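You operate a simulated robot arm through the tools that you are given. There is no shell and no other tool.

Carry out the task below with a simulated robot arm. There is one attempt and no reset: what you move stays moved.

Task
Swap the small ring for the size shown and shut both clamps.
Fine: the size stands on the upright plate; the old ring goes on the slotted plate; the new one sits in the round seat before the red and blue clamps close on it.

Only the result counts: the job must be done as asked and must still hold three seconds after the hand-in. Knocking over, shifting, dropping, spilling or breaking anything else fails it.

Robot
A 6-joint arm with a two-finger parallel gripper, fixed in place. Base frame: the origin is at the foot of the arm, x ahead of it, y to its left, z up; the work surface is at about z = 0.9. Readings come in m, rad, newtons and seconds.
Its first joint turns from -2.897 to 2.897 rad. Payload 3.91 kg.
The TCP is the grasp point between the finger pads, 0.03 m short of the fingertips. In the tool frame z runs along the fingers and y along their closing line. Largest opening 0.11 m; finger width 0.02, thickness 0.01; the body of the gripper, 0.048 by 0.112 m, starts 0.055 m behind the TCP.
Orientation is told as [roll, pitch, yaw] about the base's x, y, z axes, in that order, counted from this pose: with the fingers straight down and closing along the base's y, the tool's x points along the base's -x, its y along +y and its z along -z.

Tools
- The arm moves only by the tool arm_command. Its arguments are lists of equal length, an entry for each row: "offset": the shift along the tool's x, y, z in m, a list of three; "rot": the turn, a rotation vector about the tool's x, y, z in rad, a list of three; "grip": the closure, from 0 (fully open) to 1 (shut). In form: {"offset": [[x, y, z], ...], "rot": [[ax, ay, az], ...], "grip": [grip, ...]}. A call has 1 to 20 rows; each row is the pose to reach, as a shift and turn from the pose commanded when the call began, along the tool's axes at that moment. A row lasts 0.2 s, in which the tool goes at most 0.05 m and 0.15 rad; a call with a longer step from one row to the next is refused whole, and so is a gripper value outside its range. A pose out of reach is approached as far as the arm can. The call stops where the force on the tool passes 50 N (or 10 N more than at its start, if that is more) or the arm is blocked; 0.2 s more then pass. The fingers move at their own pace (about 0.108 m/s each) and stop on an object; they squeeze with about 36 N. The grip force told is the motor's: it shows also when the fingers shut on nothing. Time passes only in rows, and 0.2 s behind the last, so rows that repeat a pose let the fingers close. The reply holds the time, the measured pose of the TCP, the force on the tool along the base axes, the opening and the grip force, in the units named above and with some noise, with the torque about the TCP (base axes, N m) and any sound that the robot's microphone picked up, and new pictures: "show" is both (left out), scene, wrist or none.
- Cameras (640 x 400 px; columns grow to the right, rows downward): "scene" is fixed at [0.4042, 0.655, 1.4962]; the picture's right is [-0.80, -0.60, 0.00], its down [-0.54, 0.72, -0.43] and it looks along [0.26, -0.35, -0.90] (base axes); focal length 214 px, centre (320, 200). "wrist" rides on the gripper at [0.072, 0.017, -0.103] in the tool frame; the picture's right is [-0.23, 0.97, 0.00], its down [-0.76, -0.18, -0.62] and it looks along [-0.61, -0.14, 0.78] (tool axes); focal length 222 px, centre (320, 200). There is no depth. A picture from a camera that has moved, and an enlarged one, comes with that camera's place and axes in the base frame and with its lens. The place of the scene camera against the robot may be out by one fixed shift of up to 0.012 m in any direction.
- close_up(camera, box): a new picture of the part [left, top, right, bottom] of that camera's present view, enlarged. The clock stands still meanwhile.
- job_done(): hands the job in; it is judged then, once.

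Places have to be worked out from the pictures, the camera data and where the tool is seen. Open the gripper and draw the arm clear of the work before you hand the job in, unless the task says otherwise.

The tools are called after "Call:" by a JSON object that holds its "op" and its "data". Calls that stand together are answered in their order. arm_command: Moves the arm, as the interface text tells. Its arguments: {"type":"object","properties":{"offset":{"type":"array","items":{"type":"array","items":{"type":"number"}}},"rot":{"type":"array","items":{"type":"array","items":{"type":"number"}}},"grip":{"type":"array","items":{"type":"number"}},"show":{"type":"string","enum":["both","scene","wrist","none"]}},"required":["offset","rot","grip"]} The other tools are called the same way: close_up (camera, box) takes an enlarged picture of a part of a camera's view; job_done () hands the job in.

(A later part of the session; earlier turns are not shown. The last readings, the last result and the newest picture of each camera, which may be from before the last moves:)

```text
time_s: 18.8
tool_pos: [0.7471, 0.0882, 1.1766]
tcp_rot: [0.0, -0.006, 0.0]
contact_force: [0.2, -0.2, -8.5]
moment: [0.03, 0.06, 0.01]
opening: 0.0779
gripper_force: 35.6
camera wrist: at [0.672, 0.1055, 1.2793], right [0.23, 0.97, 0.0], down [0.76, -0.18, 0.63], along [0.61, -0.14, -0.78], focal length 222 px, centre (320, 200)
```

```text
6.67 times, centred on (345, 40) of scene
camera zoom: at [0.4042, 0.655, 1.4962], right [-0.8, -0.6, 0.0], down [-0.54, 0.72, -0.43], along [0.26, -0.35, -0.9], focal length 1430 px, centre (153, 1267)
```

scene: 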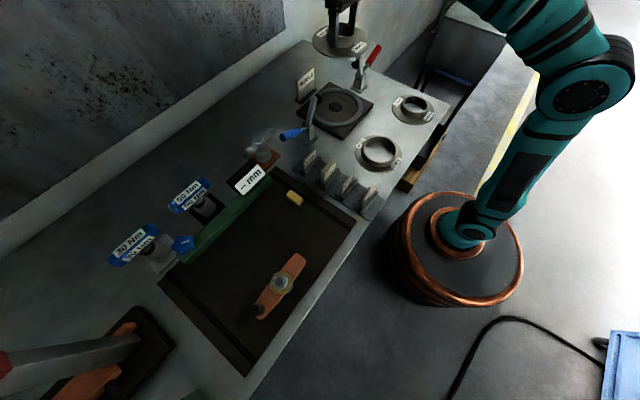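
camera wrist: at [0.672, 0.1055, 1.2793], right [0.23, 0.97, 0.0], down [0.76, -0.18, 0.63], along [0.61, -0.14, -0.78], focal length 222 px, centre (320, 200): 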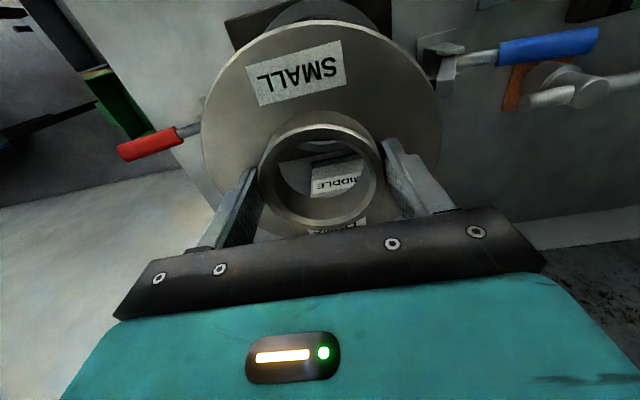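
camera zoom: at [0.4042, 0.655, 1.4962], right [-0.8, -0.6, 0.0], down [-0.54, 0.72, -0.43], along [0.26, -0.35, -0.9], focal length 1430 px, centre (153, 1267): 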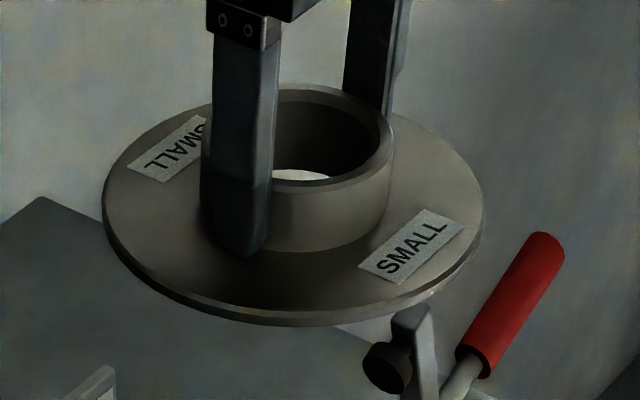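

The seat is a plate with a raised annular wall. From the earlier wrist view, the best free spot on the dark plate is around (0.622, 0.62), between the strap clamp and the green fence and clear of the yellow block. I'll carry the ring there at a safe height.

Call:
{"op": "arm_command", "data": {"offset": [[0.0, 0.01, -0.02], [0.005, 0.035, -0.03], [0.015, 0.07, -0.03], [0.025, 0.11, -0.03], [0.035, 0.15, -0.03], [0.045, 0.19, -0.03], [0.055, 0.23, -0.03], [0.065, 0.27, -0.03], [0.075, 0.31, -0.03], [0.085, 0.35, -0.03], [0.095, 0.39, -0.03], [0.105, 0.43, -0.03], [0.115, 0.47, -0.03], [0.12, 0.505, -0.03], [0.125, 0.525, -0.03], [0.125, 0.532, -0.03]], "rot": [[0, 0, 0], [0, 0, 0], [0, 0, 0], [0, 0, 0], [0, 0, 0], [0, 0, 0], [0, 0, 0], [0, 0, 0], [0, 0, 0], [0, 0, 0], [0, 0, 0], [0, 0, 0], [0, 0, 0], [0, 0, 0], [0, 0, 0], [0, 0, 0]], "grip": [1, 1, 1, 1, 1, 1, 1, 1, 1, 1, 1, 1, 1, 1, 1, 1]}}

Call:
{"op": "close_up", "data": {"camera": "wrist", "box": [120, 0, 520, 250]}}

Call:
{"op": "close_up", "data": {"camera": "scene", "box": [150, 160, 370, 380]}}

```text
time_s: 22.2
tool_pos: [0.6144, 0.6162, 1.1927]
tcp_rot: [0.006, -0.011, 0.001]
contact_force: [0.8, 0.2, -7.9]
moment: [0.04, 0.04, -0.01]
opening: 0.0777
gripper_force: 35.4
out of reach, approached as far as the arm can: row 14, 15, 16
camera wrist: at [0.54, 0.6315, 1.295], right [0.23, 0.97, 0.01], down [0.76, -0.18, 0.63], along [0.61, -0.14, -0.78], focal length 222 px, centre (320, 200)
```

scene: 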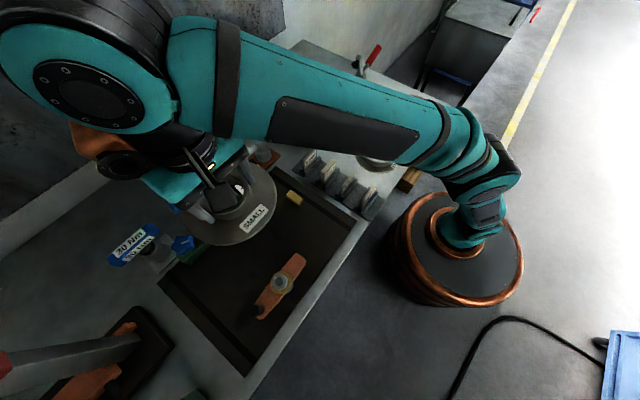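
wrist: 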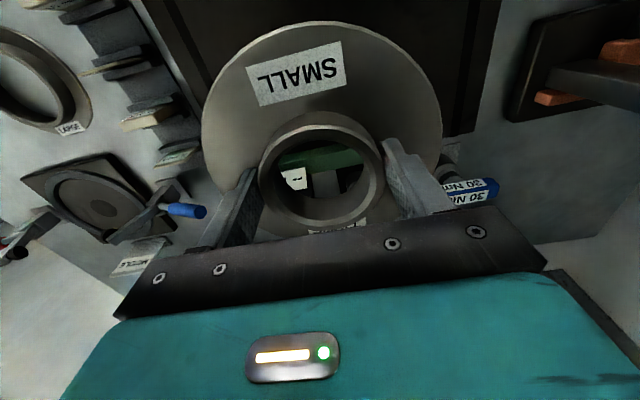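

```text
1.60 times, centred on (320, 125) of wrist
camera zoom: at [0.54, 0.6315, 1.295], right [0.23, 0.97, 0.01], down [0.76, -0.18, 0.63], along [0.61, -0.14, -0.78], focal length 355 px, centre (320, 320)
```

zoom: 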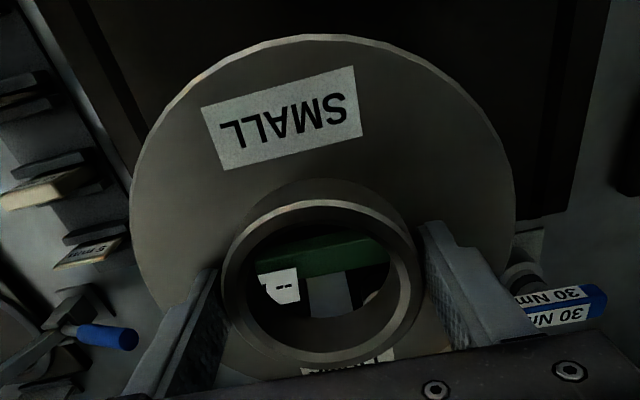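

```text
1.82 times, centred on (260, 270) of scene
camera zoom: at [0.4042, 0.655, 1.4962], right [-0.8, -0.6, 0.0], down [-0.54, 0.72, -0.43], along [0.26, -0.35, -0.9], focal length 390 px, centre (429, 73)
```

zoom: 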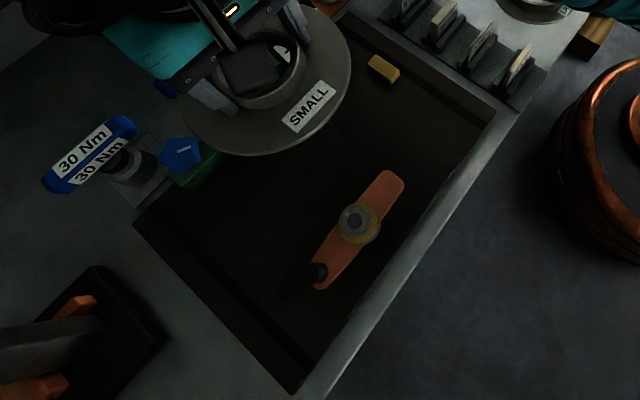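

The arm is at its reach limit at this height. I'll descend, which gains reach, and re-read the position.

Call:
{"op": "arm_command", "data": {"offset": [[0, 0, 0.03], [0, 0, 0.06], [0, 0, 0.09], [0, 0, 0.12], [0, 0, 0.15], [0, 0, 0.16], [0, 0, 0.16]], "rot": [[0, 0, 0], [0, 0, 0], [0, 0, 0], [0, 0, 0], [0, 0, 0], [0, 0, 0], [0, 0, 0]], "grip": [1, 1, 1, 1, 1, 1, 1]}}

Call:
{"op": "close_up", "data": {"camera": "scene", "box": [150, 160, 370, 320]}}

Call:
{"op": "close_up", "data": {"camera": "wrist", "box": [120, 0, 520, 250]}}

```text
time_s: 23.8
tool_pos: [0.6147, 0.6149, 1.0331]
tcp_rot: [0.0, -0.008, -0.001]
contact_force: [0.0, -0.2, -8.4]
moment: [-0.01, 0.05, 0.0]
opening: 0.0776
gripper_force: 36.0
camera wrist: at [0.5411, 0.6314, 1.1356], right [0.23, 0.97, 0.0], down [0.76, -0.18, 0.63], along [0.61, -0.14, -0.78], focal length 222 px, centre (320, 200)
```

scene: 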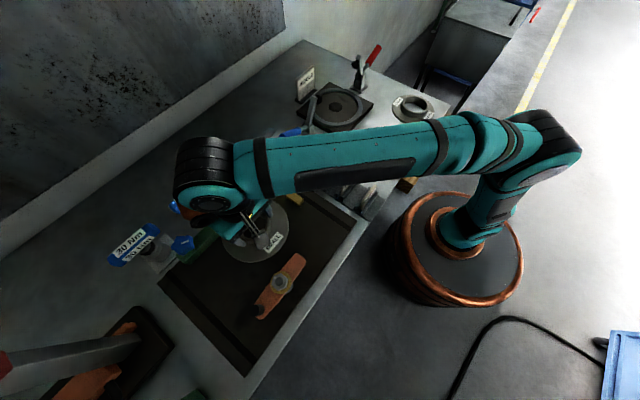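
wrist: 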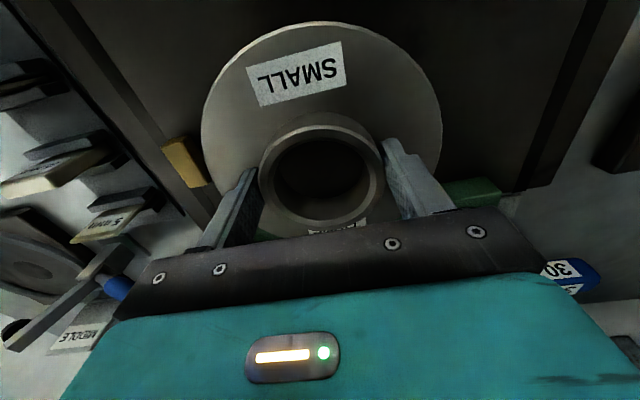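

```text
2.50 times, centred on (260, 240) of scene
camera zoom: at [0.4042, 0.655, 1.4962], right [-0.8, -0.6, 0.0], down [-0.54, 0.72, -0.43], along [0.26, -0.35, -0.9], focal length 536 px, centre (470, 100)
```

zoom: 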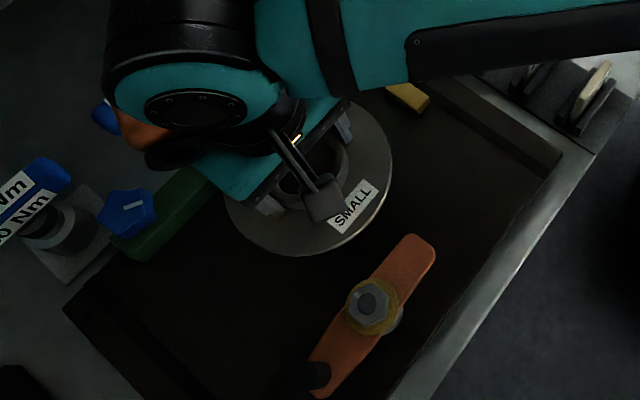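

```text
1.60 times, centred on (320, 125) of wrist
camera zoom: at [0.5411, 0.6314, 1.1356], right [0.23, 0.97, 0.0], down [0.76, -0.18, 0.63], along [0.61, -0.14, -0.78], focal length 355 px, centre (320, 320)
```

zoom: 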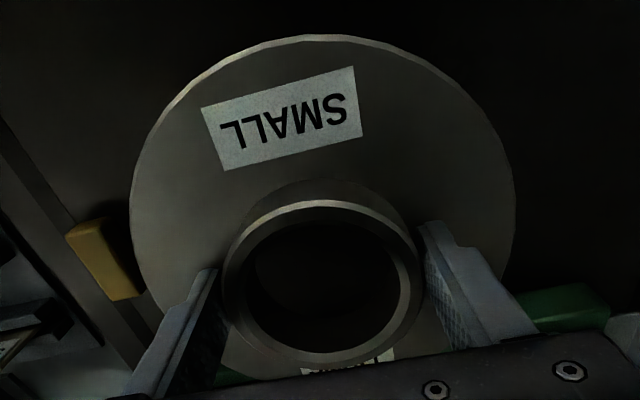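

The ring sits about midway between the strap and the fence, with roughly 13 mm clear on each side, so I'll keep this spot with a 2 mm shift in x. I'll lower to near contact height and watch the force.

Call:
{"op": "arm_command", "data": {"offset": [[-0.002, 0, 0.02], [-0.002, 0, 0.04], [-0.002, 0, 0.055], [-0.002, 0, 0.065], [-0.002, 0, 0.07]], "rot": [[0, 0.004, 0], [0, 0.008, 0], [0, 0.008, 0], [0, 0.008, 0], [0, 0.008, 0]], "grip": [1, 1, 1, 1, 1]}}

Call:
{"op": "close_up", "data": {"camera": "scene", "box": [180, 180, 340, 300]}}

Call:
{"op": "close_up", "data": {"camera": "wrist", "box": [120, 0, 520, 250]}}

```text
time_s: 25.0
tool_pos: [0.6172, 0.6142, 0.9621]
tcp_rot: [0.001, 0.002, -0.001]
contact_force: [-0.1, 0.3, -6.9]
moment: [0.0, 0.03, -0.01]
opening: 0.0776
gripper_force: 35.9
camera wrist: at [0.5443, 0.6318, 1.0661], right [0.23, 0.97, 0.0], down [0.76, -0.18, 0.62], along [0.61, -0.14, -0.78], focal length 222 px, centre (320, 200)
```

scene: 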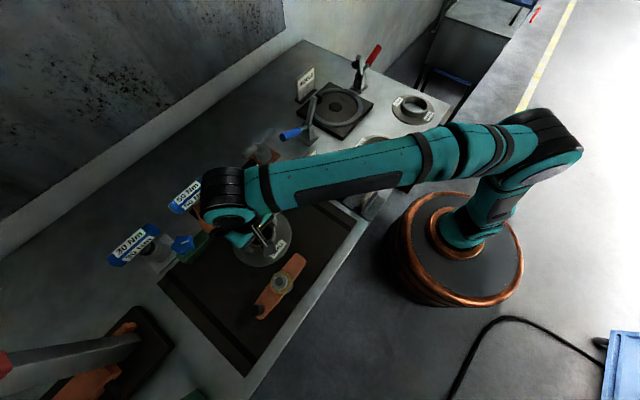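
wrist: 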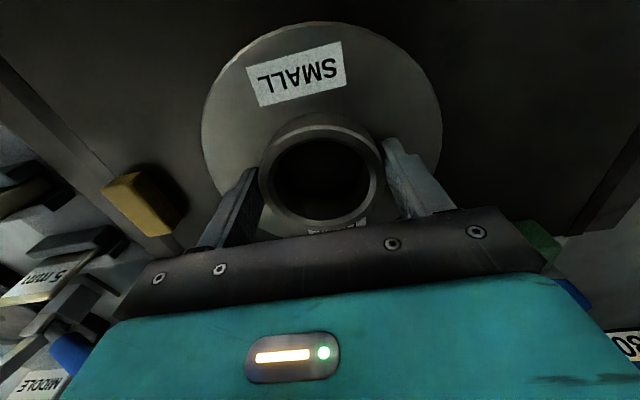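

```text
3.33 times, centred on (260, 240) of scene
camera zoom: at [0.4042, 0.655, 1.4962], right [-0.8, -0.6, 0.0], down [-0.54, 0.72, -0.43], along [0.26, -0.35, -0.9], focal length 715 px, centre (520, 67)
```

zoom: 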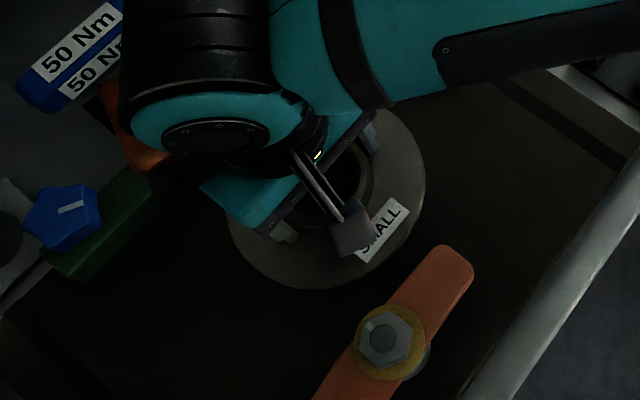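

```text
1.60 times, centred on (320, 125) of wrist
camera zoom: at [0.5443, 0.6318, 1.0661], right [0.23, 0.97, 0.0], down [0.76, -0.18, 0.62], along [0.61, -0.14, -0.78], focal length 355 px, centre (320, 320)
```

zoom: 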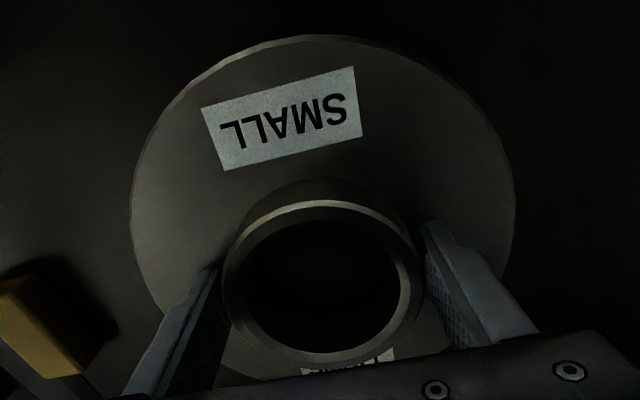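

Still hanging free (force -7 N in z). I'll continue down in small steps.

Call:
{"op": "arm_command", "data": {"offset": [[0, 0, 0.003], [0, 0, 0.006], [0, 0, 0.009], [0, 0, 0.012]], "rot": [[0, -0.001, 0], [0, -0.001, 0], [0, -0.001, 0], [0, -0.001, 0]], "grip": [1, 1, 1, 1], "show": "none"}}

```text
time_s: 25.8
tool_pos: [0.6167, 0.6152, 0.9594]
tcp_rot: [0.006, -0.007, 0.001]
contact_force: [-1.8, 0.4, 10.1]
moment: [-1.26, 0.41, -0.11]
opening: 0.0779
gripper_force: 35.9
stopped in row 4: the force on the tool passed its limit at 58 N (the readings are from after the stop); the commanded pose is now the measured one
```

Contact was made at TCP z about 0.959 with the ring resting on the plate. I'll open the fingers in place and then lift straight up.

Call:
{"op": "arm_command", "data": {"offset": [[0, 0, -0.001], [0, 0, -0.001], [0, 0, -0.001], [0, 0, -0.001], [0, 0, -0.001]], "rot": [[0, 0, 0], [0, 0, 0], [0, 0, 0], [0, 0, 0], [0, 0, 0]], "grip": [0.8, 0.5, 0.1, 0, 0]}}

Call:
{"op": "close_up", "data": {"camera": "wrist", "box": [120, 0, 520, 250]}}

```text
time_s: 27.0
tool_pos: [0.6177, 0.6149, 0.9602]
tcp_rot: [0.005, -0.003, -0.002]
contact_force: [-1.0, 0.2, 2.5]
moment: [-0.13, 0.04, -0.13]
opening: 0.1096
gripper_force: 0.0
camera wrist: at [0.5435, 0.6311, 1.0633], right [0.23, 0.97, 0.01], down [0.76, -0.18, 0.63], along [0.61, -0.14, -0.78], focal length 222 px, centre (320, 200)
```

scene: 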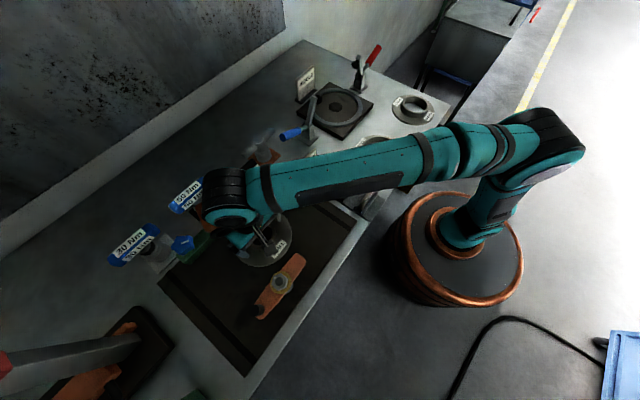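
wrist: 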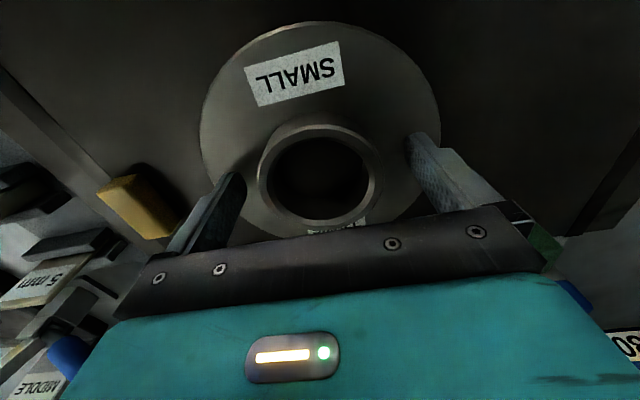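

```text
1.60 times, centred on (320, 125) of wrist
camera zoom: at [0.5435, 0.6311, 1.0633], right [0.23, 0.97, 0.01], down [0.76, -0.18, 0.63], along [0.61, -0.14, -0.78], focal length 355 px, centre (320, 320)
```

zoom: 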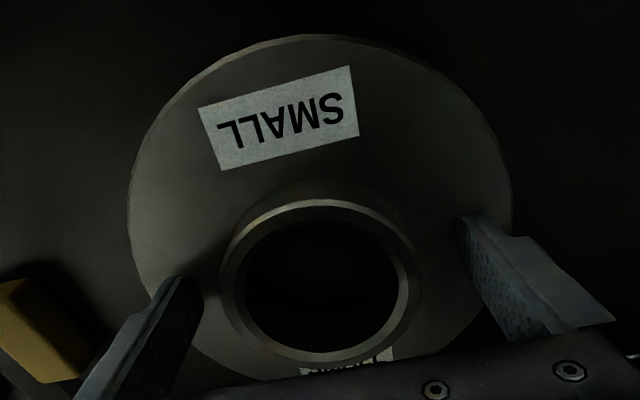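

Released cleanly. I'll lift straight up, then travel over the bench to above the MIDDLE ring near (0.51, -0.086).

Call:
{"op": "arm_command", "data": {"offset": [[0, 0, -0.01], [0, 0, -0.03], [0, 0, -0.06], [0, 0, -0.1], [0, 0, -0.14], [0, 0, -0.17], [0.005, -0.03, -0.18], [0.01, -0.07, -0.18], [0.015, -0.11, -0.18], [0.02, -0.155, -0.18], [0.027, -0.2, -0.18], [0.034, -0.245, -0.18], [0.041, -0.29, -0.18], [0.048, -0.335, -0.18], [0.055, -0.38, -0.18], [0.062, -0.425, -0.18], [0.07, -0.47, -0.18], [0.08, -0.515, -0.18], [0.09, -0.56, -0.18], [0.1, -0.6, -0.18]], "rot": [[0, 0, 0], [0, 0, 0], [0, 0, 0], [0, 0, 0], [0, 0, 0], [0, 0, 0], [0, 0, 0], [0, 0, 0], [0, 0, 0], [0, 0, 0], [0, 0, 0], [0, 0, 0], [0, 0, 0], [0, 0, 0], [0, 0, 0], [0, 0, 0], [0, 0, 0], [0, 0, 0], [0, 0, 0], [0, 0, 0]], "grip": [0, 0, 0, 0, 0, 0, 0, 0, 0, 0, 0, 0, 0, 0, 0, 0, 0, 0, 0, 0]}}

Call:
{"op": "close_up", "data": {"camera": "scene", "box": [150, 160, 370, 320]}}

```text
time_s: 31.2
tool_pos: [0.5166, 0.0144, 1.1354]
tcp_rot: [0.006, -0.007, 0.001]
contact_force: [0.0, -0.2, -0.9]
moment: [-0.02, 0.01, -0.01]
opening: 0.1101
gripper_force: 0.0
camera wrist: at [0.4423, 0.0298, 1.2385], right [0.23, 0.97, 0.01], down [0.76, -0.18, 0.63], along [0.61, -0.14, -0.78], focal length 222 px, centre (320, 200)
```

scene: 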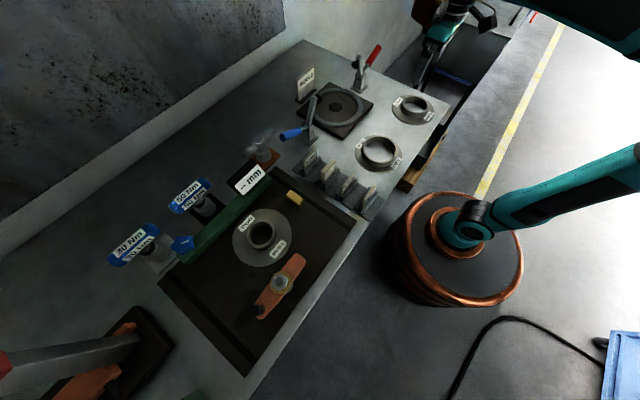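
wrist: 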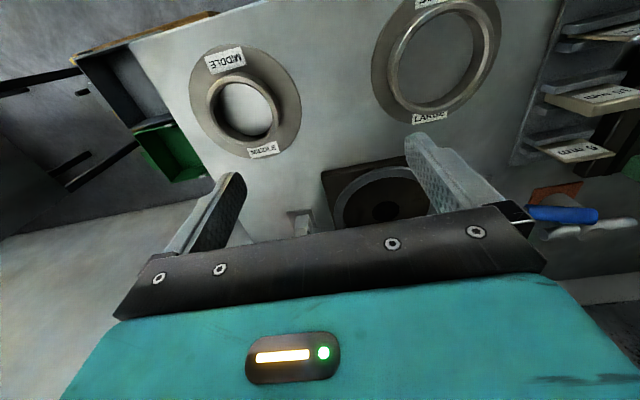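

```text
2.50 times, centred on (260, 240) of scene
camera zoom: at [0.4042, 0.655, 1.4962], right [-0.8, -0.6, 0.0], down [-0.54, 0.72, -0.43], along [0.26, -0.35, -0.9], focal length 536 px, centre (470, 100)
```

zoom: 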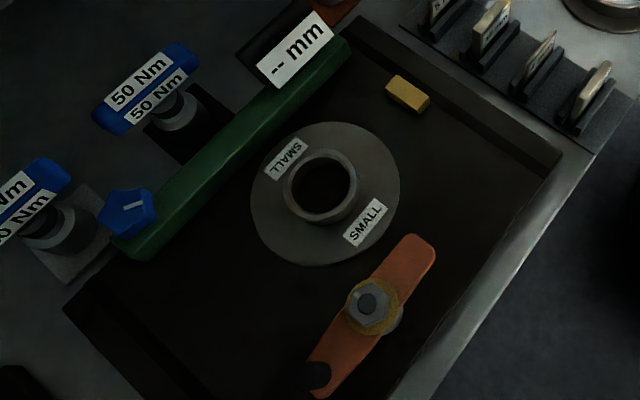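

The SMALL ring lies flat and clear on the slotted plate. Now I'll zoom in on the MIDDLE ring to fix its position.

Call:
{"op": "close_up", "data": {"camera": "wrist", "box": [160, 30, 320, 170]}}

Call:
{"op": "close_up", "data": {"camera": "scene", "box": [370, 70, 460, 140]}}

```text
2.86 times, centred on (240, 100) of wrist
camera zoom: at [0.4423, 0.0298, 1.2385], right [0.23, 0.97, 0.01], down [0.76, -0.18, 0.63], along [0.61, -0.14, -0.78], focal length 635 px, centre (549, 486)
```

zoom: 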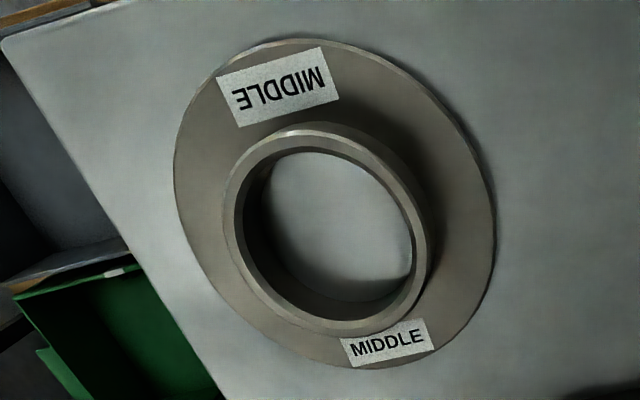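

```text
5.71 times, centred on (415, 105) of scene
camera zoom: at [0.4042, 0.655, 1.4962], right [-0.8, -0.6, 0.0], down [-0.54, 0.72, -0.43], along [0.26, -0.35, -0.9], focal length 1226 px, centre (-223, 743)
```

zoom: 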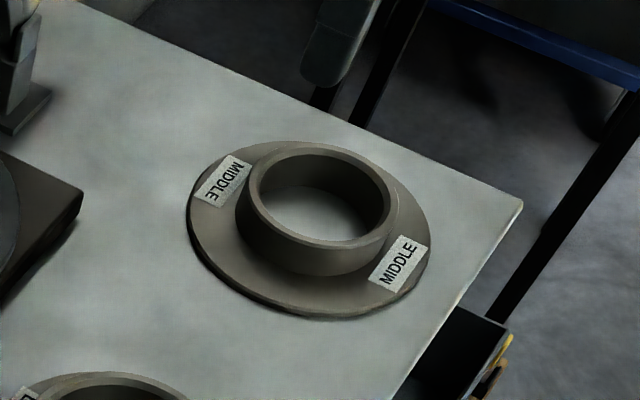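

The MIDDLE ring's centre comes out near (0.507, -0.092), with a hub of about 95 mm that fits in the 110 mm opening. I'll move above it, level the tool and re-check.

Call:
{"op": "arm_command", "data": {"offset": [[0.002, -0.025, 0.01], [0.004, -0.05, 0.02], [0.007, -0.075, 0.035], [0.0096, -0.1, 0.055], [0.0096, -0.106, 0.08], [0.0096, -0.106, 0.1], [0.0096, -0.106, 0.105]], "rot": [[0.003, 0.003, 0], [0.006, 0.006, 0], [0.006, 0.006, 0], [0.006, 0.006, 0], [0.006, 0.006, 0], [0.006, 0.006, 0], [0.006, 0.006, 0]], "grip": [0, 0, 0, 0, 0, 0, 0]}}

Call:
{"op": "close_up", "data": {"camera": "wrist", "box": [200, 20, 440, 220]}}

```text
time_s: 32.8
tool_pos: [0.5079, -0.0925, 1.0327]
tcp_rot: [0.001, 0.0, 0.001]
contact_force: [0.2, -0.2, 0.9]
moment: [0.0, -0.02, 0.0]
opening: 0.1101
gripper_force: 0.0
camera wrist: at [0.4337, -0.075, 1.1347], right [0.23, 0.97, 0.0], down [0.76, -0.18, 0.62], along [0.61, -0.14, -0.78], focal length 222 px, centre (320, 200)
```

scene: 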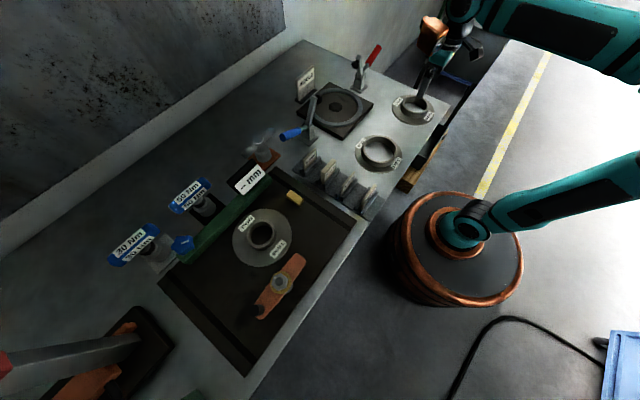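
wrist: 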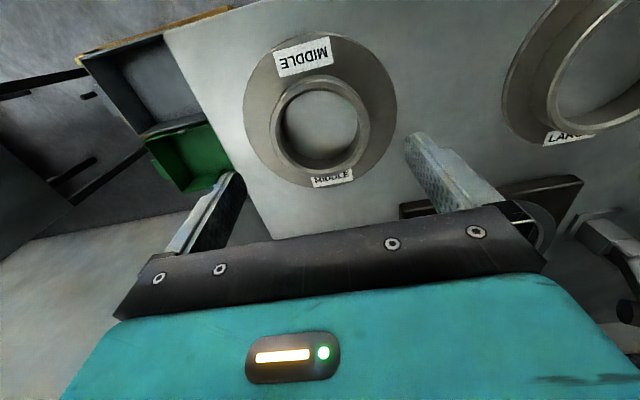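

```text
2.00 times, centred on (320, 120) of wrist
camera zoom: at [0.4337, -0.075, 1.1347], right [0.23, 0.97, 0.0], down [0.76, -0.18, 0.62], along [0.61, -0.14, -0.78], focal length 444 px, centre (320, 360)
```

zoom: 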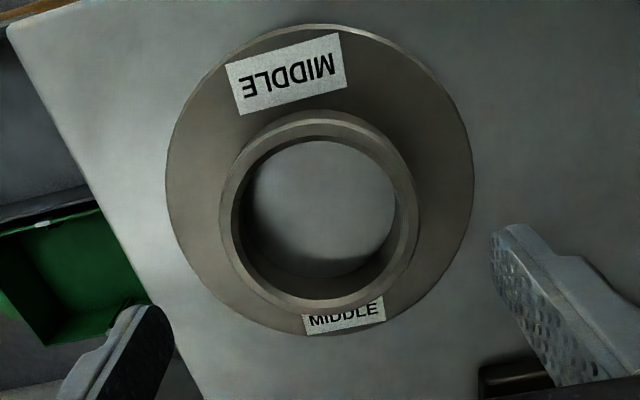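

Using the rim's edges rather than the ellipse centre, which is biased by perspective, the ring centre is about (0.516, -0.0925). I'll turn the gripper 90° so it closes along x, to centre the ring in x first.

Call:
{"op": "arm_command", "data": {"offset": [[-0.002, 0, 0], [-0.004, 0, 0], [-0.006, 0, 0], [-0.008, 0, 0], [-0.008, 0, 0], [-0.008, 0, 0], [-0.008, 0, 0], [-0.008, 0, 0], [-0.008, 0, 0], [-0.008, 0, 0], [-0.008, 0, 0], [-0.008, 0, 0]], "rot": [[0, 0, 0.14], [0, 0, 0.28], [0, 0, 0.42], [0, 0, 0.56], [0, 0, 0.7], [0, 0, 0.84], [0, 0, 0.98], [0, 0, 1.12], [0, 0, 1.26], [0, 0, 1.4], [0, 0, 1.54], [0, 0, 1.571]], "grip": [0, 0, 0, 0, 0, 0, 0, 0, 0, 0, 0, 0]}}

Call:
{"op": "close_up", "data": {"camera": "wrist", "box": [200, 20, 440, 220]}}

```text
time_s: 35.4
tool_pos: [0.5153, -0.0925, 1.0304]
tcp_rot: [0.002, 0.0, -1.571]
contact_force: [-0.1, 0.1, -0.2]
moment: [-0.01, 0.03, -0.03]
opening: 0.1099
gripper_force: 0.0
camera wrist: at [0.5314, -0.0193, 1.1343], right [0.97, -0.23, 0.0], down [-0.18, -0.76, 0.62], along [-0.14, -0.61, -0.78], focal length 222 px, centre (320, 200)
```

scene: 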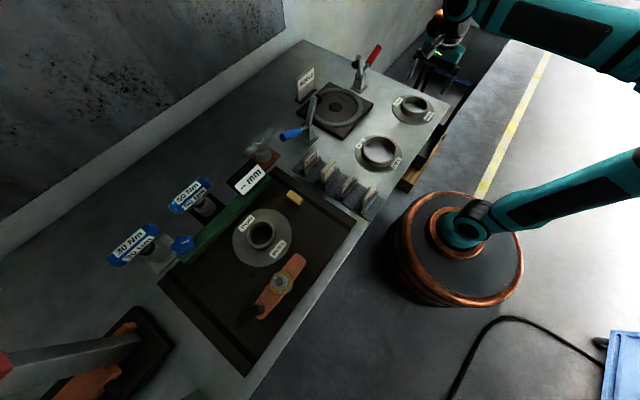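
wrist: 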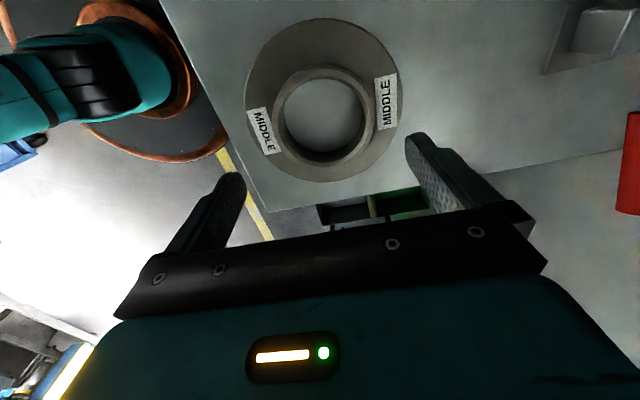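

```text
2.00 times, centred on (320, 120) of wrist
camera zoom: at [0.5314, -0.0193, 1.1343], right [0.97, -0.23, 0.0], down [-0.18, -0.76, 0.62], along [-0.14, -0.61, -0.78], focal length 444 px, centre (320, 360)
```

zoom: 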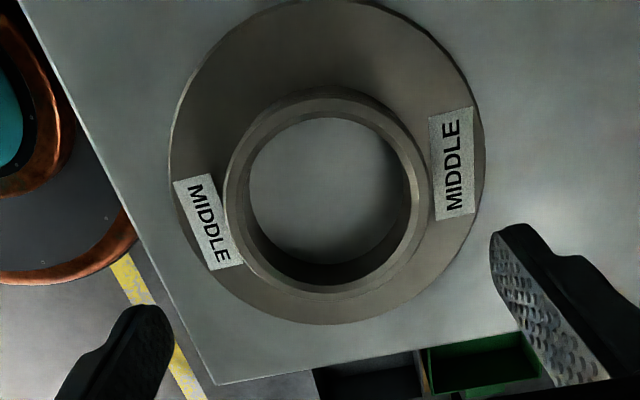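

From this angle the hub centre reads x about 0.519, so I'll shift 4 mm and descend to z about 0.943 in stages.

Call:
{"op": "arm_command", "data": {"offset": [[0, 0.004, 0.02], [0, 0.004, 0.04], [0, 0.004, 0.06], [0, 0.004, 0.07], [0, 0.004, 0.076], [0, 0.004, 0.08], [0, 0.004, 0.08]], "rot": [[0, 0, 0], [0, 0, 0], [0, 0, 0], [0, 0, 0], [0, 0, 0], [0, 0, 0], [0, 0, 0]], "grip": [0, 0, 0, 0, 0, 0, 0]}}

Call:
{"op": "close_up", "data": {"camera": "wrist", "box": [180, 60, 460, 240]}}

Call:
{"op": "close_up", "data": {"camera": "scene", "box": [370, 60, 460, 140]}}

```text
time_s: 37.0
tool_pos: [0.5197, -0.0915, 0.9512]
tcp_rot: [0.001, 0.001, -1.572]
contact_force: [0.1, -0.3, -0.2]
moment: [-0.01, 0.0, -0.01]
opening: 0.1099
gripper_force: 0.1
camera wrist: at [0.5351, -0.0192, 1.0541], right [0.97, -0.23, 0.0], down [-0.18, -0.76, 0.62], along [-0.14, -0.61, -0.78], focal length 222 px, centre (320, 200)
```

scene: 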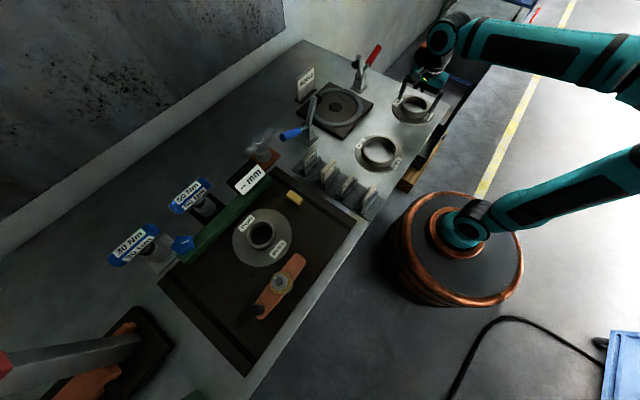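
wrist: 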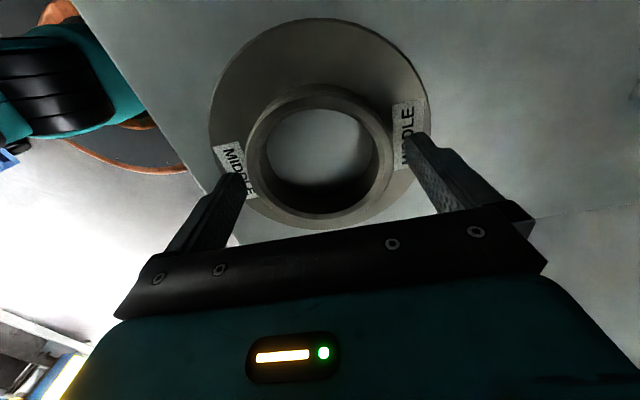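

```text
2.22 times, centred on (320, 150) of wrist
camera zoom: at [0.5351, -0.0192, 1.0541], right [0.97, -0.23, 0.0], down [-0.18, -0.76, 0.62], along [-0.14, -0.61, -0.78], focal length 494 px, centre (320, 311)
```

zoom: 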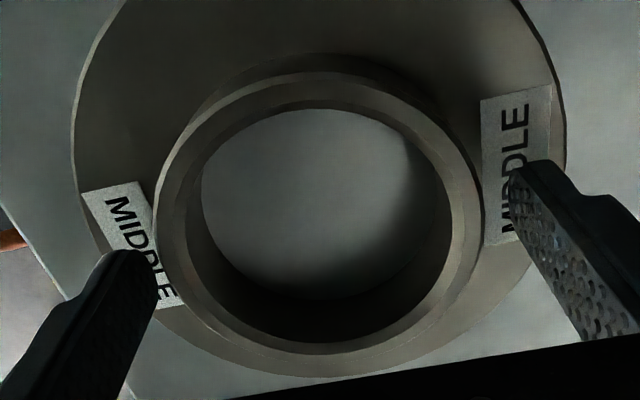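

```text
5.00 times, centred on (415, 100) of scene
camera zoom: at [0.4042, 0.655, 1.4962], right [-0.8, -0.6, 0.0], down [-0.54, 0.72, -0.43], along [0.26, -0.35, -0.9], focal length 1072 px, centre (-155, 700)
```

zoom: 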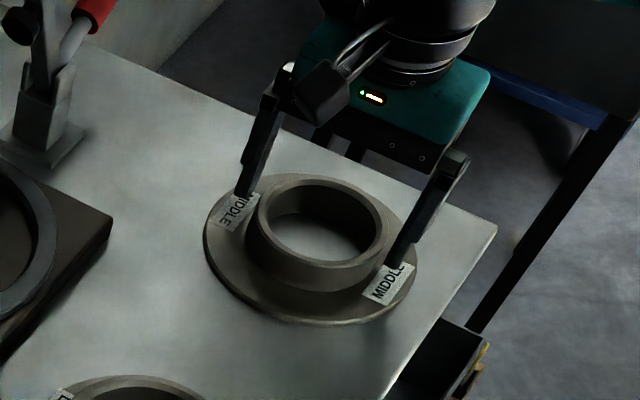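

The hub is well centred between the fingers. I'll descend another 7 mm and close to centre it along x.

Call:
{"op": "arm_command", "data": {"offset": [[0, 0, 0.003], [0, 0, 0.006], [0, 0, 0.007], [0, 0, 0.007], [0, 0, 0.007], [0, 0, 0.007], [0, 0, 0.007]], "rot": [[0, 0, 0], [0, 0, 0], [0, 0, 0], [0, 0, 0], [0, 0, 0], [0, 0, 0], [0, 0, 0]], "grip": [0, 0, 0, 0.05, 0.1, 0.15, 0.2], "show": "wrist"}}

```text
time_s: 38.6
tool_pos: [0.5186, -0.0918, 0.9442]
tcp_rot: [-0.001, 0.001, -1.57]
contact_force: [-2.2, 0.5, -0.2]
moment: [-0.25, -0.07, -0.11]
opening: 0.0977
gripper_force: 35.8
camera wrist: at [0.5352, -0.0193, 1.0473], right [0.97, -0.23, 0.0], down [-0.18, -0.76, 0.62], along [-0.14, -0.61, -0.78], focal length 222 px, centre (320, 200)
```

wrist: 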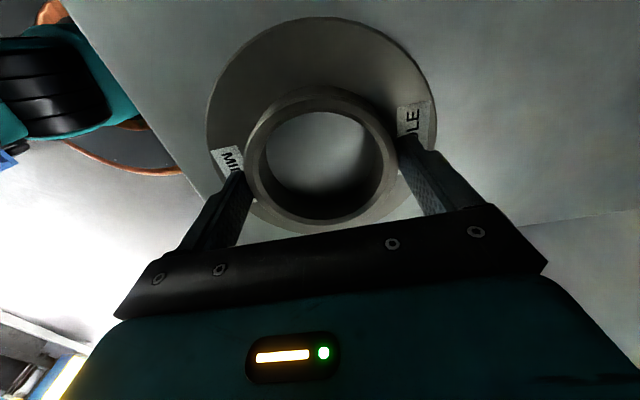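

The hub measures 97.7 mm and is now centred in x at about 0.519. I'll open, rise, turn back to yaw 0 and check the y alignment.

Call:
{"op": "arm_command", "data": {"offset": [[0, 0, 0], [0, 0, 0], [0, 0, -0.015], [0, 0, -0.04], [0, 0, -0.06], [0, 0, -0.06], [0, 0, -0.06], [0, 0, -0.06], [0, 0, -0.06], [0, 0, -0.06], [0, 0, -0.06], [0, 0, -0.06], [0, 0, -0.06], [0, 0, -0.06], [0, 0, -0.06], [0, 0, -0.06], [0, 0, -0.06]], "rot": [[0, 0, 0], [0, 0, 0], [0, 0, 0], [0, 0, 0], [0, 0, 0], [0, 0, -0.14], [0, 0, -0.28], [0, 0, -0.42], [0, 0, -0.56], [0, 0, -0.7], [0, 0, -0.84], [0, 0, -0.98], [0, 0, -1.12], [0, 0, -1.26], [0, 0, -1.4], [0, 0, -1.54], [0, 0, -1.571]], "grip": [0.05, 0, 0, 0, 0, 0, 0, 0, 0, 0, 0, 0, 0, 0, 0, 0, 0], "show": "wrist"}}

Call:
{"op": "close_up", "data": {"camera": "wrist", "box": [200, 20, 440, 220]}}

```text
time_s: 42.2
tool_pos: [0.5203, -0.0919, 1.0045]
tcp_rot: [0.001, 0.0, 0.002]
contact_force: [-0.3, -0.8, 0.6]
moment: [0.01, 0.0, 0.0]
opening: 0.11
gripper_force: 0.0
camera wrist: at [0.4459, -0.0751, 1.1076], right [0.23, 0.97, 0.0], down [0.76, -0.18, 0.62], along [0.61, -0.14, -0.78], focal length 222 px, centre (320, 200)
```

wrist: 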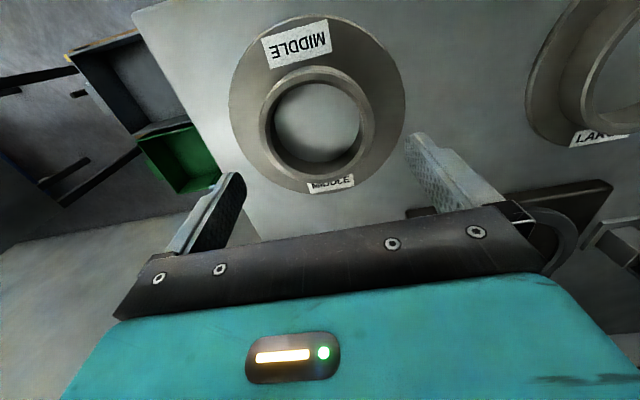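

```text
2.00 times, centred on (320, 120) of wrist
camera zoom: at [0.4459, -0.0751, 1.1076], right [0.23, 0.97, 0.0], down [0.76, -0.18, 0.62], along [0.61, -0.14, -0.78], focal length 444 px, centre (320, 360)
```

zoom: 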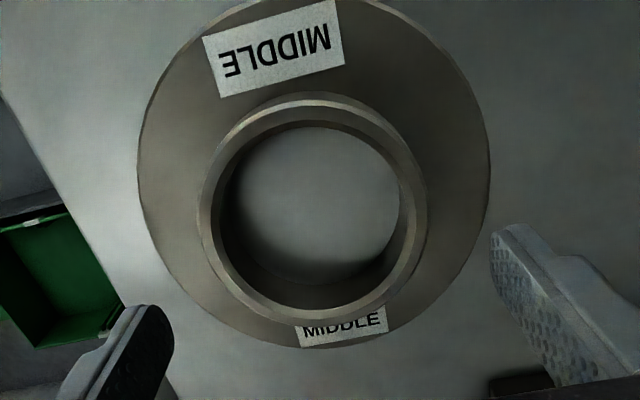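

The hub centre is about 3 mm toward -y from the TCP. I'll shift by that, descend to z about 0.943 and close.

Call:
{"op": "arm_command", "data": {"offset": [[0, -0.003, 0.02], [0, -0.003, 0.04], [0, -0.003, 0.052], [0, -0.003, 0.058], [0, -0.003, 0.06], [0, -0.003, 0.06], [0, -0.003, 0.06], [0, -0.003, 0.06], [0, -0.003, 0.06], [0, -0.003, 0.06], [0, -0.003, 0.06]], "rot": [[0, 0, 0], [0, 0, 0], [0, 0, 0], [0, 0, 0], [0, 0, 0], [0, 0, 0], [0, 0, 0], [0, 0, 0], [0, 0, 0], [0, 0, 0], [0, 0, 0]], "grip": [0, 0, 0, 0, 0, 0.05, 0.1, 0.15, 0.3, 0.6, 1]}}

Call:
{"op": "close_up", "data": {"camera": "wrist", "box": [120, 0, 520, 250]}}

Call:
{"op": "close_up", "data": {"camera": "scene", "box": [370, 60, 460, 140]}}

```text
time_s: 44.6
tool_pos: [0.5194, -0.0943, 0.9442]
tcp_rot: [0.0, -0.001, -0.001]
contact_force: [-0.2, -2.0, -0.5]
moment: [0.09, -0.13, -0.03]
opening: 0.0975
gripper_force: 36.1
camera wrist: at [0.4463, -0.0777, 1.0477], right [0.23, 0.97, 0.0], down [0.76, -0.18, 0.62], along [0.61, -0.14, -0.78], focal length 222 px, centre (320, 200)
```

scene: 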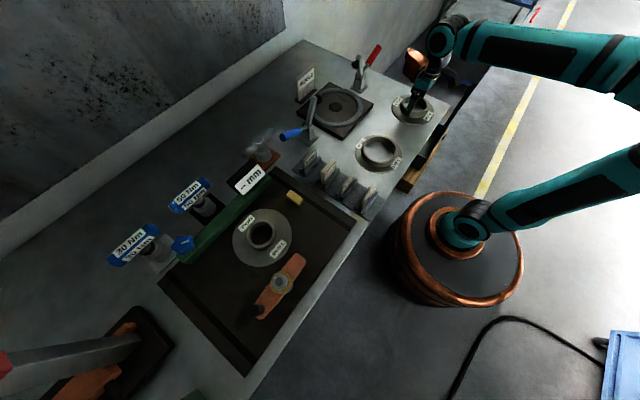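
wrist: 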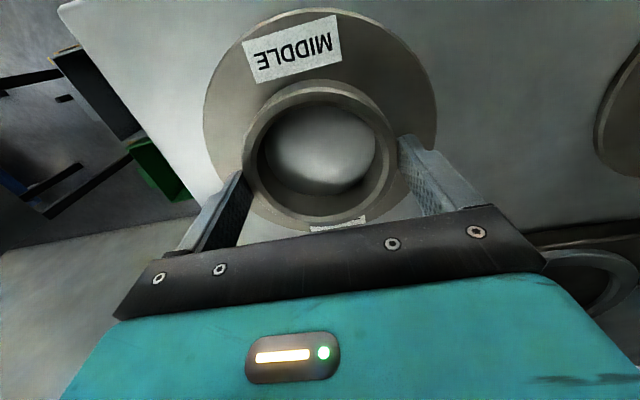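

```text
1.60 times, centred on (320, 125) of wrist
camera zoom: at [0.4463, -0.0777, 1.0477], right [0.23, 0.97, 0.0], down [0.76, -0.18, 0.62], along [0.61, -0.14, -0.78], focal length 355 px, centre (320, 320)
```

zoom: 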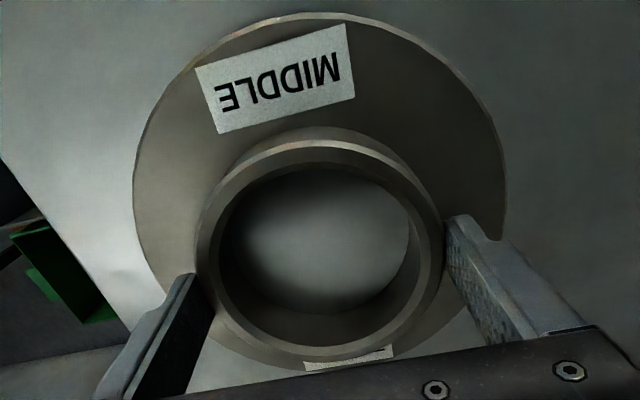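

```text
5.00 times, centred on (415, 100) of scene
camera zoom: at [0.4042, 0.655, 1.4962], right [-0.8, -0.6, 0.0], down [-0.54, 0.72, -0.43], along [0.26, -0.35, -0.9], focal length 1072 px, centre (-155, 700)
```

zoom: 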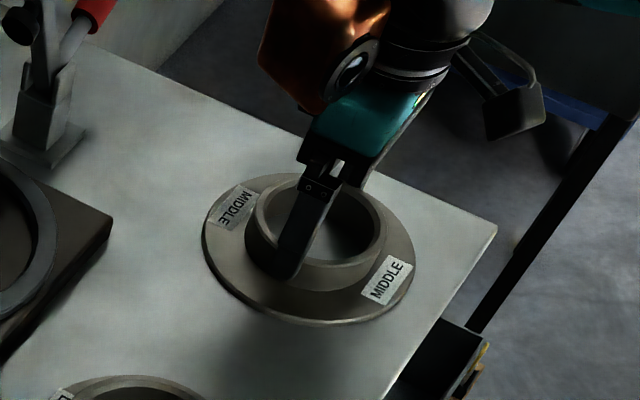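

The MIDDLE ring is gripped, 97.5 mm and centred in x. I'll lift it straight up.

Call:
{"op": "arm_command", "data": {"offset": [[0, 0, -0.005], [0, 0, -0.01], [0, 0, -0.02], [0, 0, -0.04], [0, 0, -0.07], [0, 0, -0.1], [0, 0, -0.14], [0, 0, -0.18], [0, 0, -0.22]], "rot": [[0, 0, 0], [0, 0, 0], [0, 0, 0], [0, 0, 0], [0, 0, 0], [0, 0, 0], [0, 0, 0], [0, 0, 0], [0, 0, 0]], "grip": [1, 1, 1, 1, 1, 1, 1, 1, 1]}}

Call:
{"op": "close_up", "data": {"camera": "wrist", "box": [120, 0, 520, 250]}}

Call:
{"op": "close_up", "data": {"camera": "scene", "box": [290, 70, 390, 150]}}

```text
time_s: 46.6
tool_pos: [0.5203, -0.0945, 1.164]
tcp_rot: [0.0, 0.001, 0.001]
contact_force: [0.8, -0.6, -7.9]
moment: [0.01, 0.03, 0.0]
opening: 0.0977
gripper_force: 35.7
camera wrist: at [0.4474, -0.0776, 1.2672], right [0.23, 0.97, 0.0], down [0.76, -0.18, 0.62], along [0.61, -0.14, -0.78], focal length 222 px, centre (320, 200)
```

scene: 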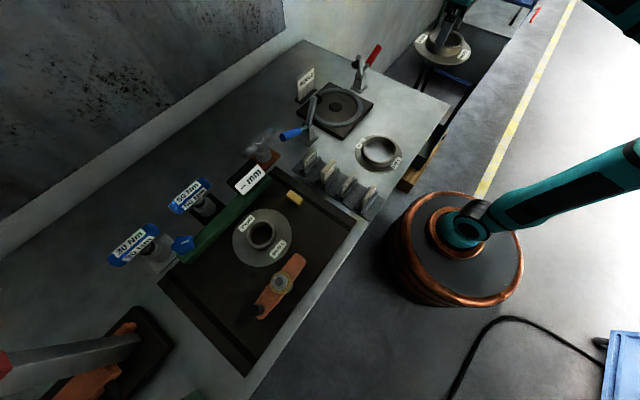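
wrist: 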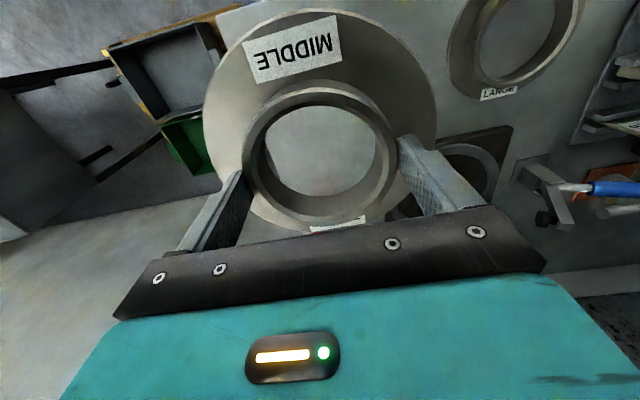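

```text
1.60 times, centred on (320, 125) of wrist
camera zoom: at [0.4474, -0.0776, 1.2672], right [0.23, 0.97, 0.0], down [0.76, -0.18, 0.62], along [0.61, -0.14, -0.78], focal length 355 px, centre (320, 320)
```

zoom: 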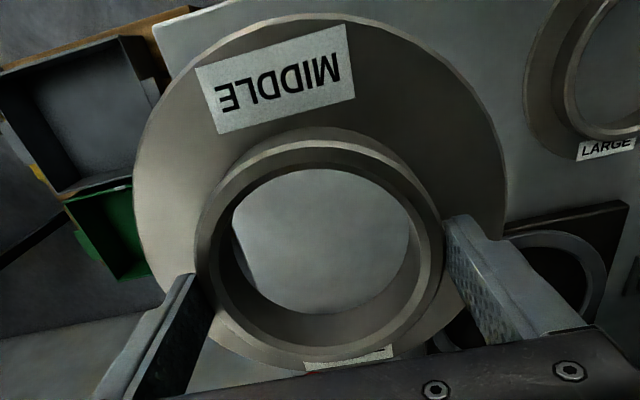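

```text
5.00 times, centred on (340, 110) of scene
camera zoom: at [0.4042, 0.655, 1.4962], right [-0.8, -0.6, 0.0], down [-0.54, 0.72, -0.43], along [0.26, -0.35, -0.9], focal length 1072 px, centre (220, 650)
```

zoom: 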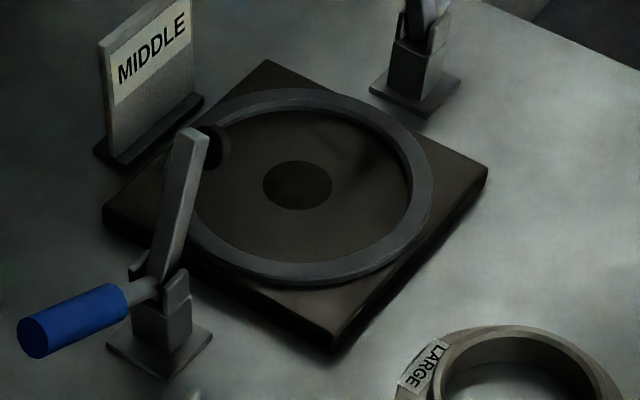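

The ring hangs level. Before placing it I want the seat's x centre precisely, so I'll carry the ring to the +y side of the seat, where the wrist camera looks straight down in x at the empty seat.

Call:
{"op": "arm_command", "data": {"offset": [[-0.013, 0.017, -0.006], [-0.035, 0.045, -0.01], [-0.06, 0.078, -0.01], [-0.086, 0.111, -0.01], [-0.112, 0.143, -0.01], [-0.138, 0.175, -0.01], [-0.164, 0.207, -0.01], [-0.19, 0.24, -0.01], [-0.216, 0.273, -0.01], [-0.242, 0.306, -0.01], [-0.265, 0.336, -0.01], [-0.282, 0.356, -0.01], [-0.29, 0.3645, -0.01], [-0.29, 0.3645, -0.01]], "rot": [[0, 0, 0], [0, 0, 0], [0, 0, 0], [0, 0, 0], [0, 0, 0], [0, 0, 0], [0, 0, 0], [0, 0, 0], [0, 0, 0], [0, 0, 0], [0, 0, 0], [0, 0, 0], [0, 0, 0], [0, 0, 0]], "grip": [1, 1, 1, 1, 1, 1, 1, 1, 1, 1, 1, 1, 1, 1]}}

Call:
{"op": "close_up", "data": {"camera": "wrist", "box": [60, 0, 260, 160]}}

```text
time_s: 49.6
tool_pos: [0.8105, 0.2698, 1.1729]
tcp_rot: [-0.002, 0.002, 0.0]
contact_force: [0.3, 0.6, -7.9]
moment: [0.0, 0.02, 0.02]
opening: 0.0978
gripper_force: 36.5
camera wrist: at [0.7366, 0.2865, 1.2769], right [0.23, 0.97, 0.0], down [0.76, -0.18, 0.62], along [0.61, -0.14, -0.78], focal length 222 px, centre (320, 200)
```

scene: 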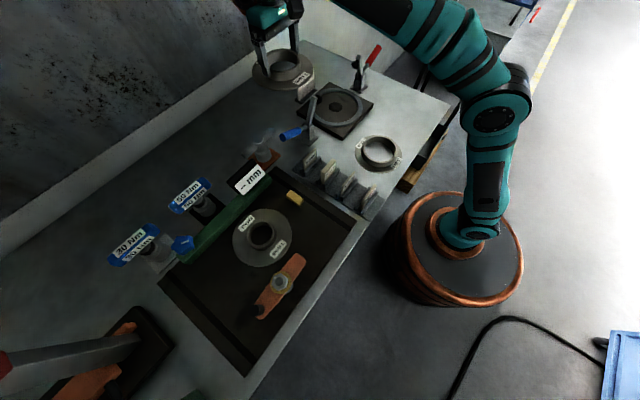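
wrist: 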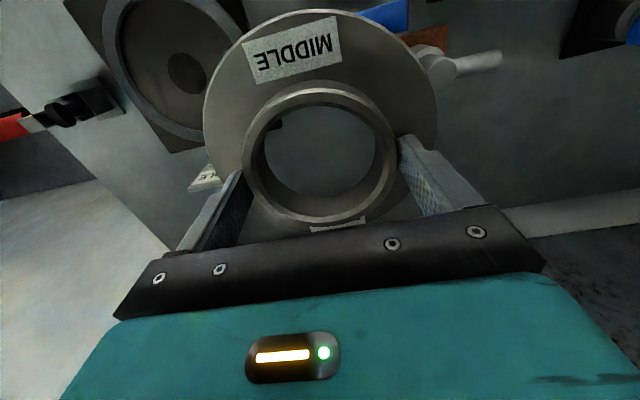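

```text
2.50 times, centred on (160, 80) of wrist
camera zoom: at [0.7366, 0.2865, 1.2769], right [0.23, 0.97, 0.0], down [0.76, -0.18, 0.62], along [0.61, -0.14, -0.78], focal length 555 px, centre (720, 500)
```

zoom: 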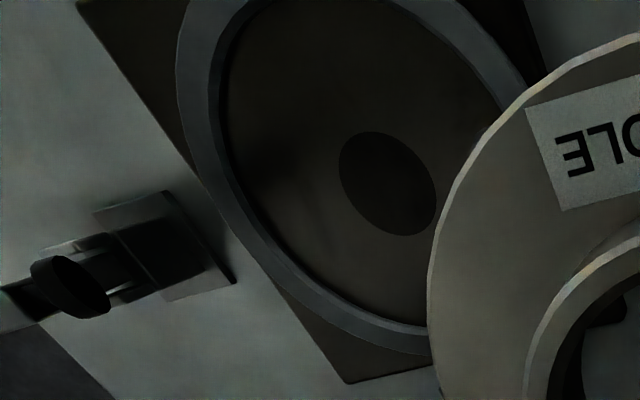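

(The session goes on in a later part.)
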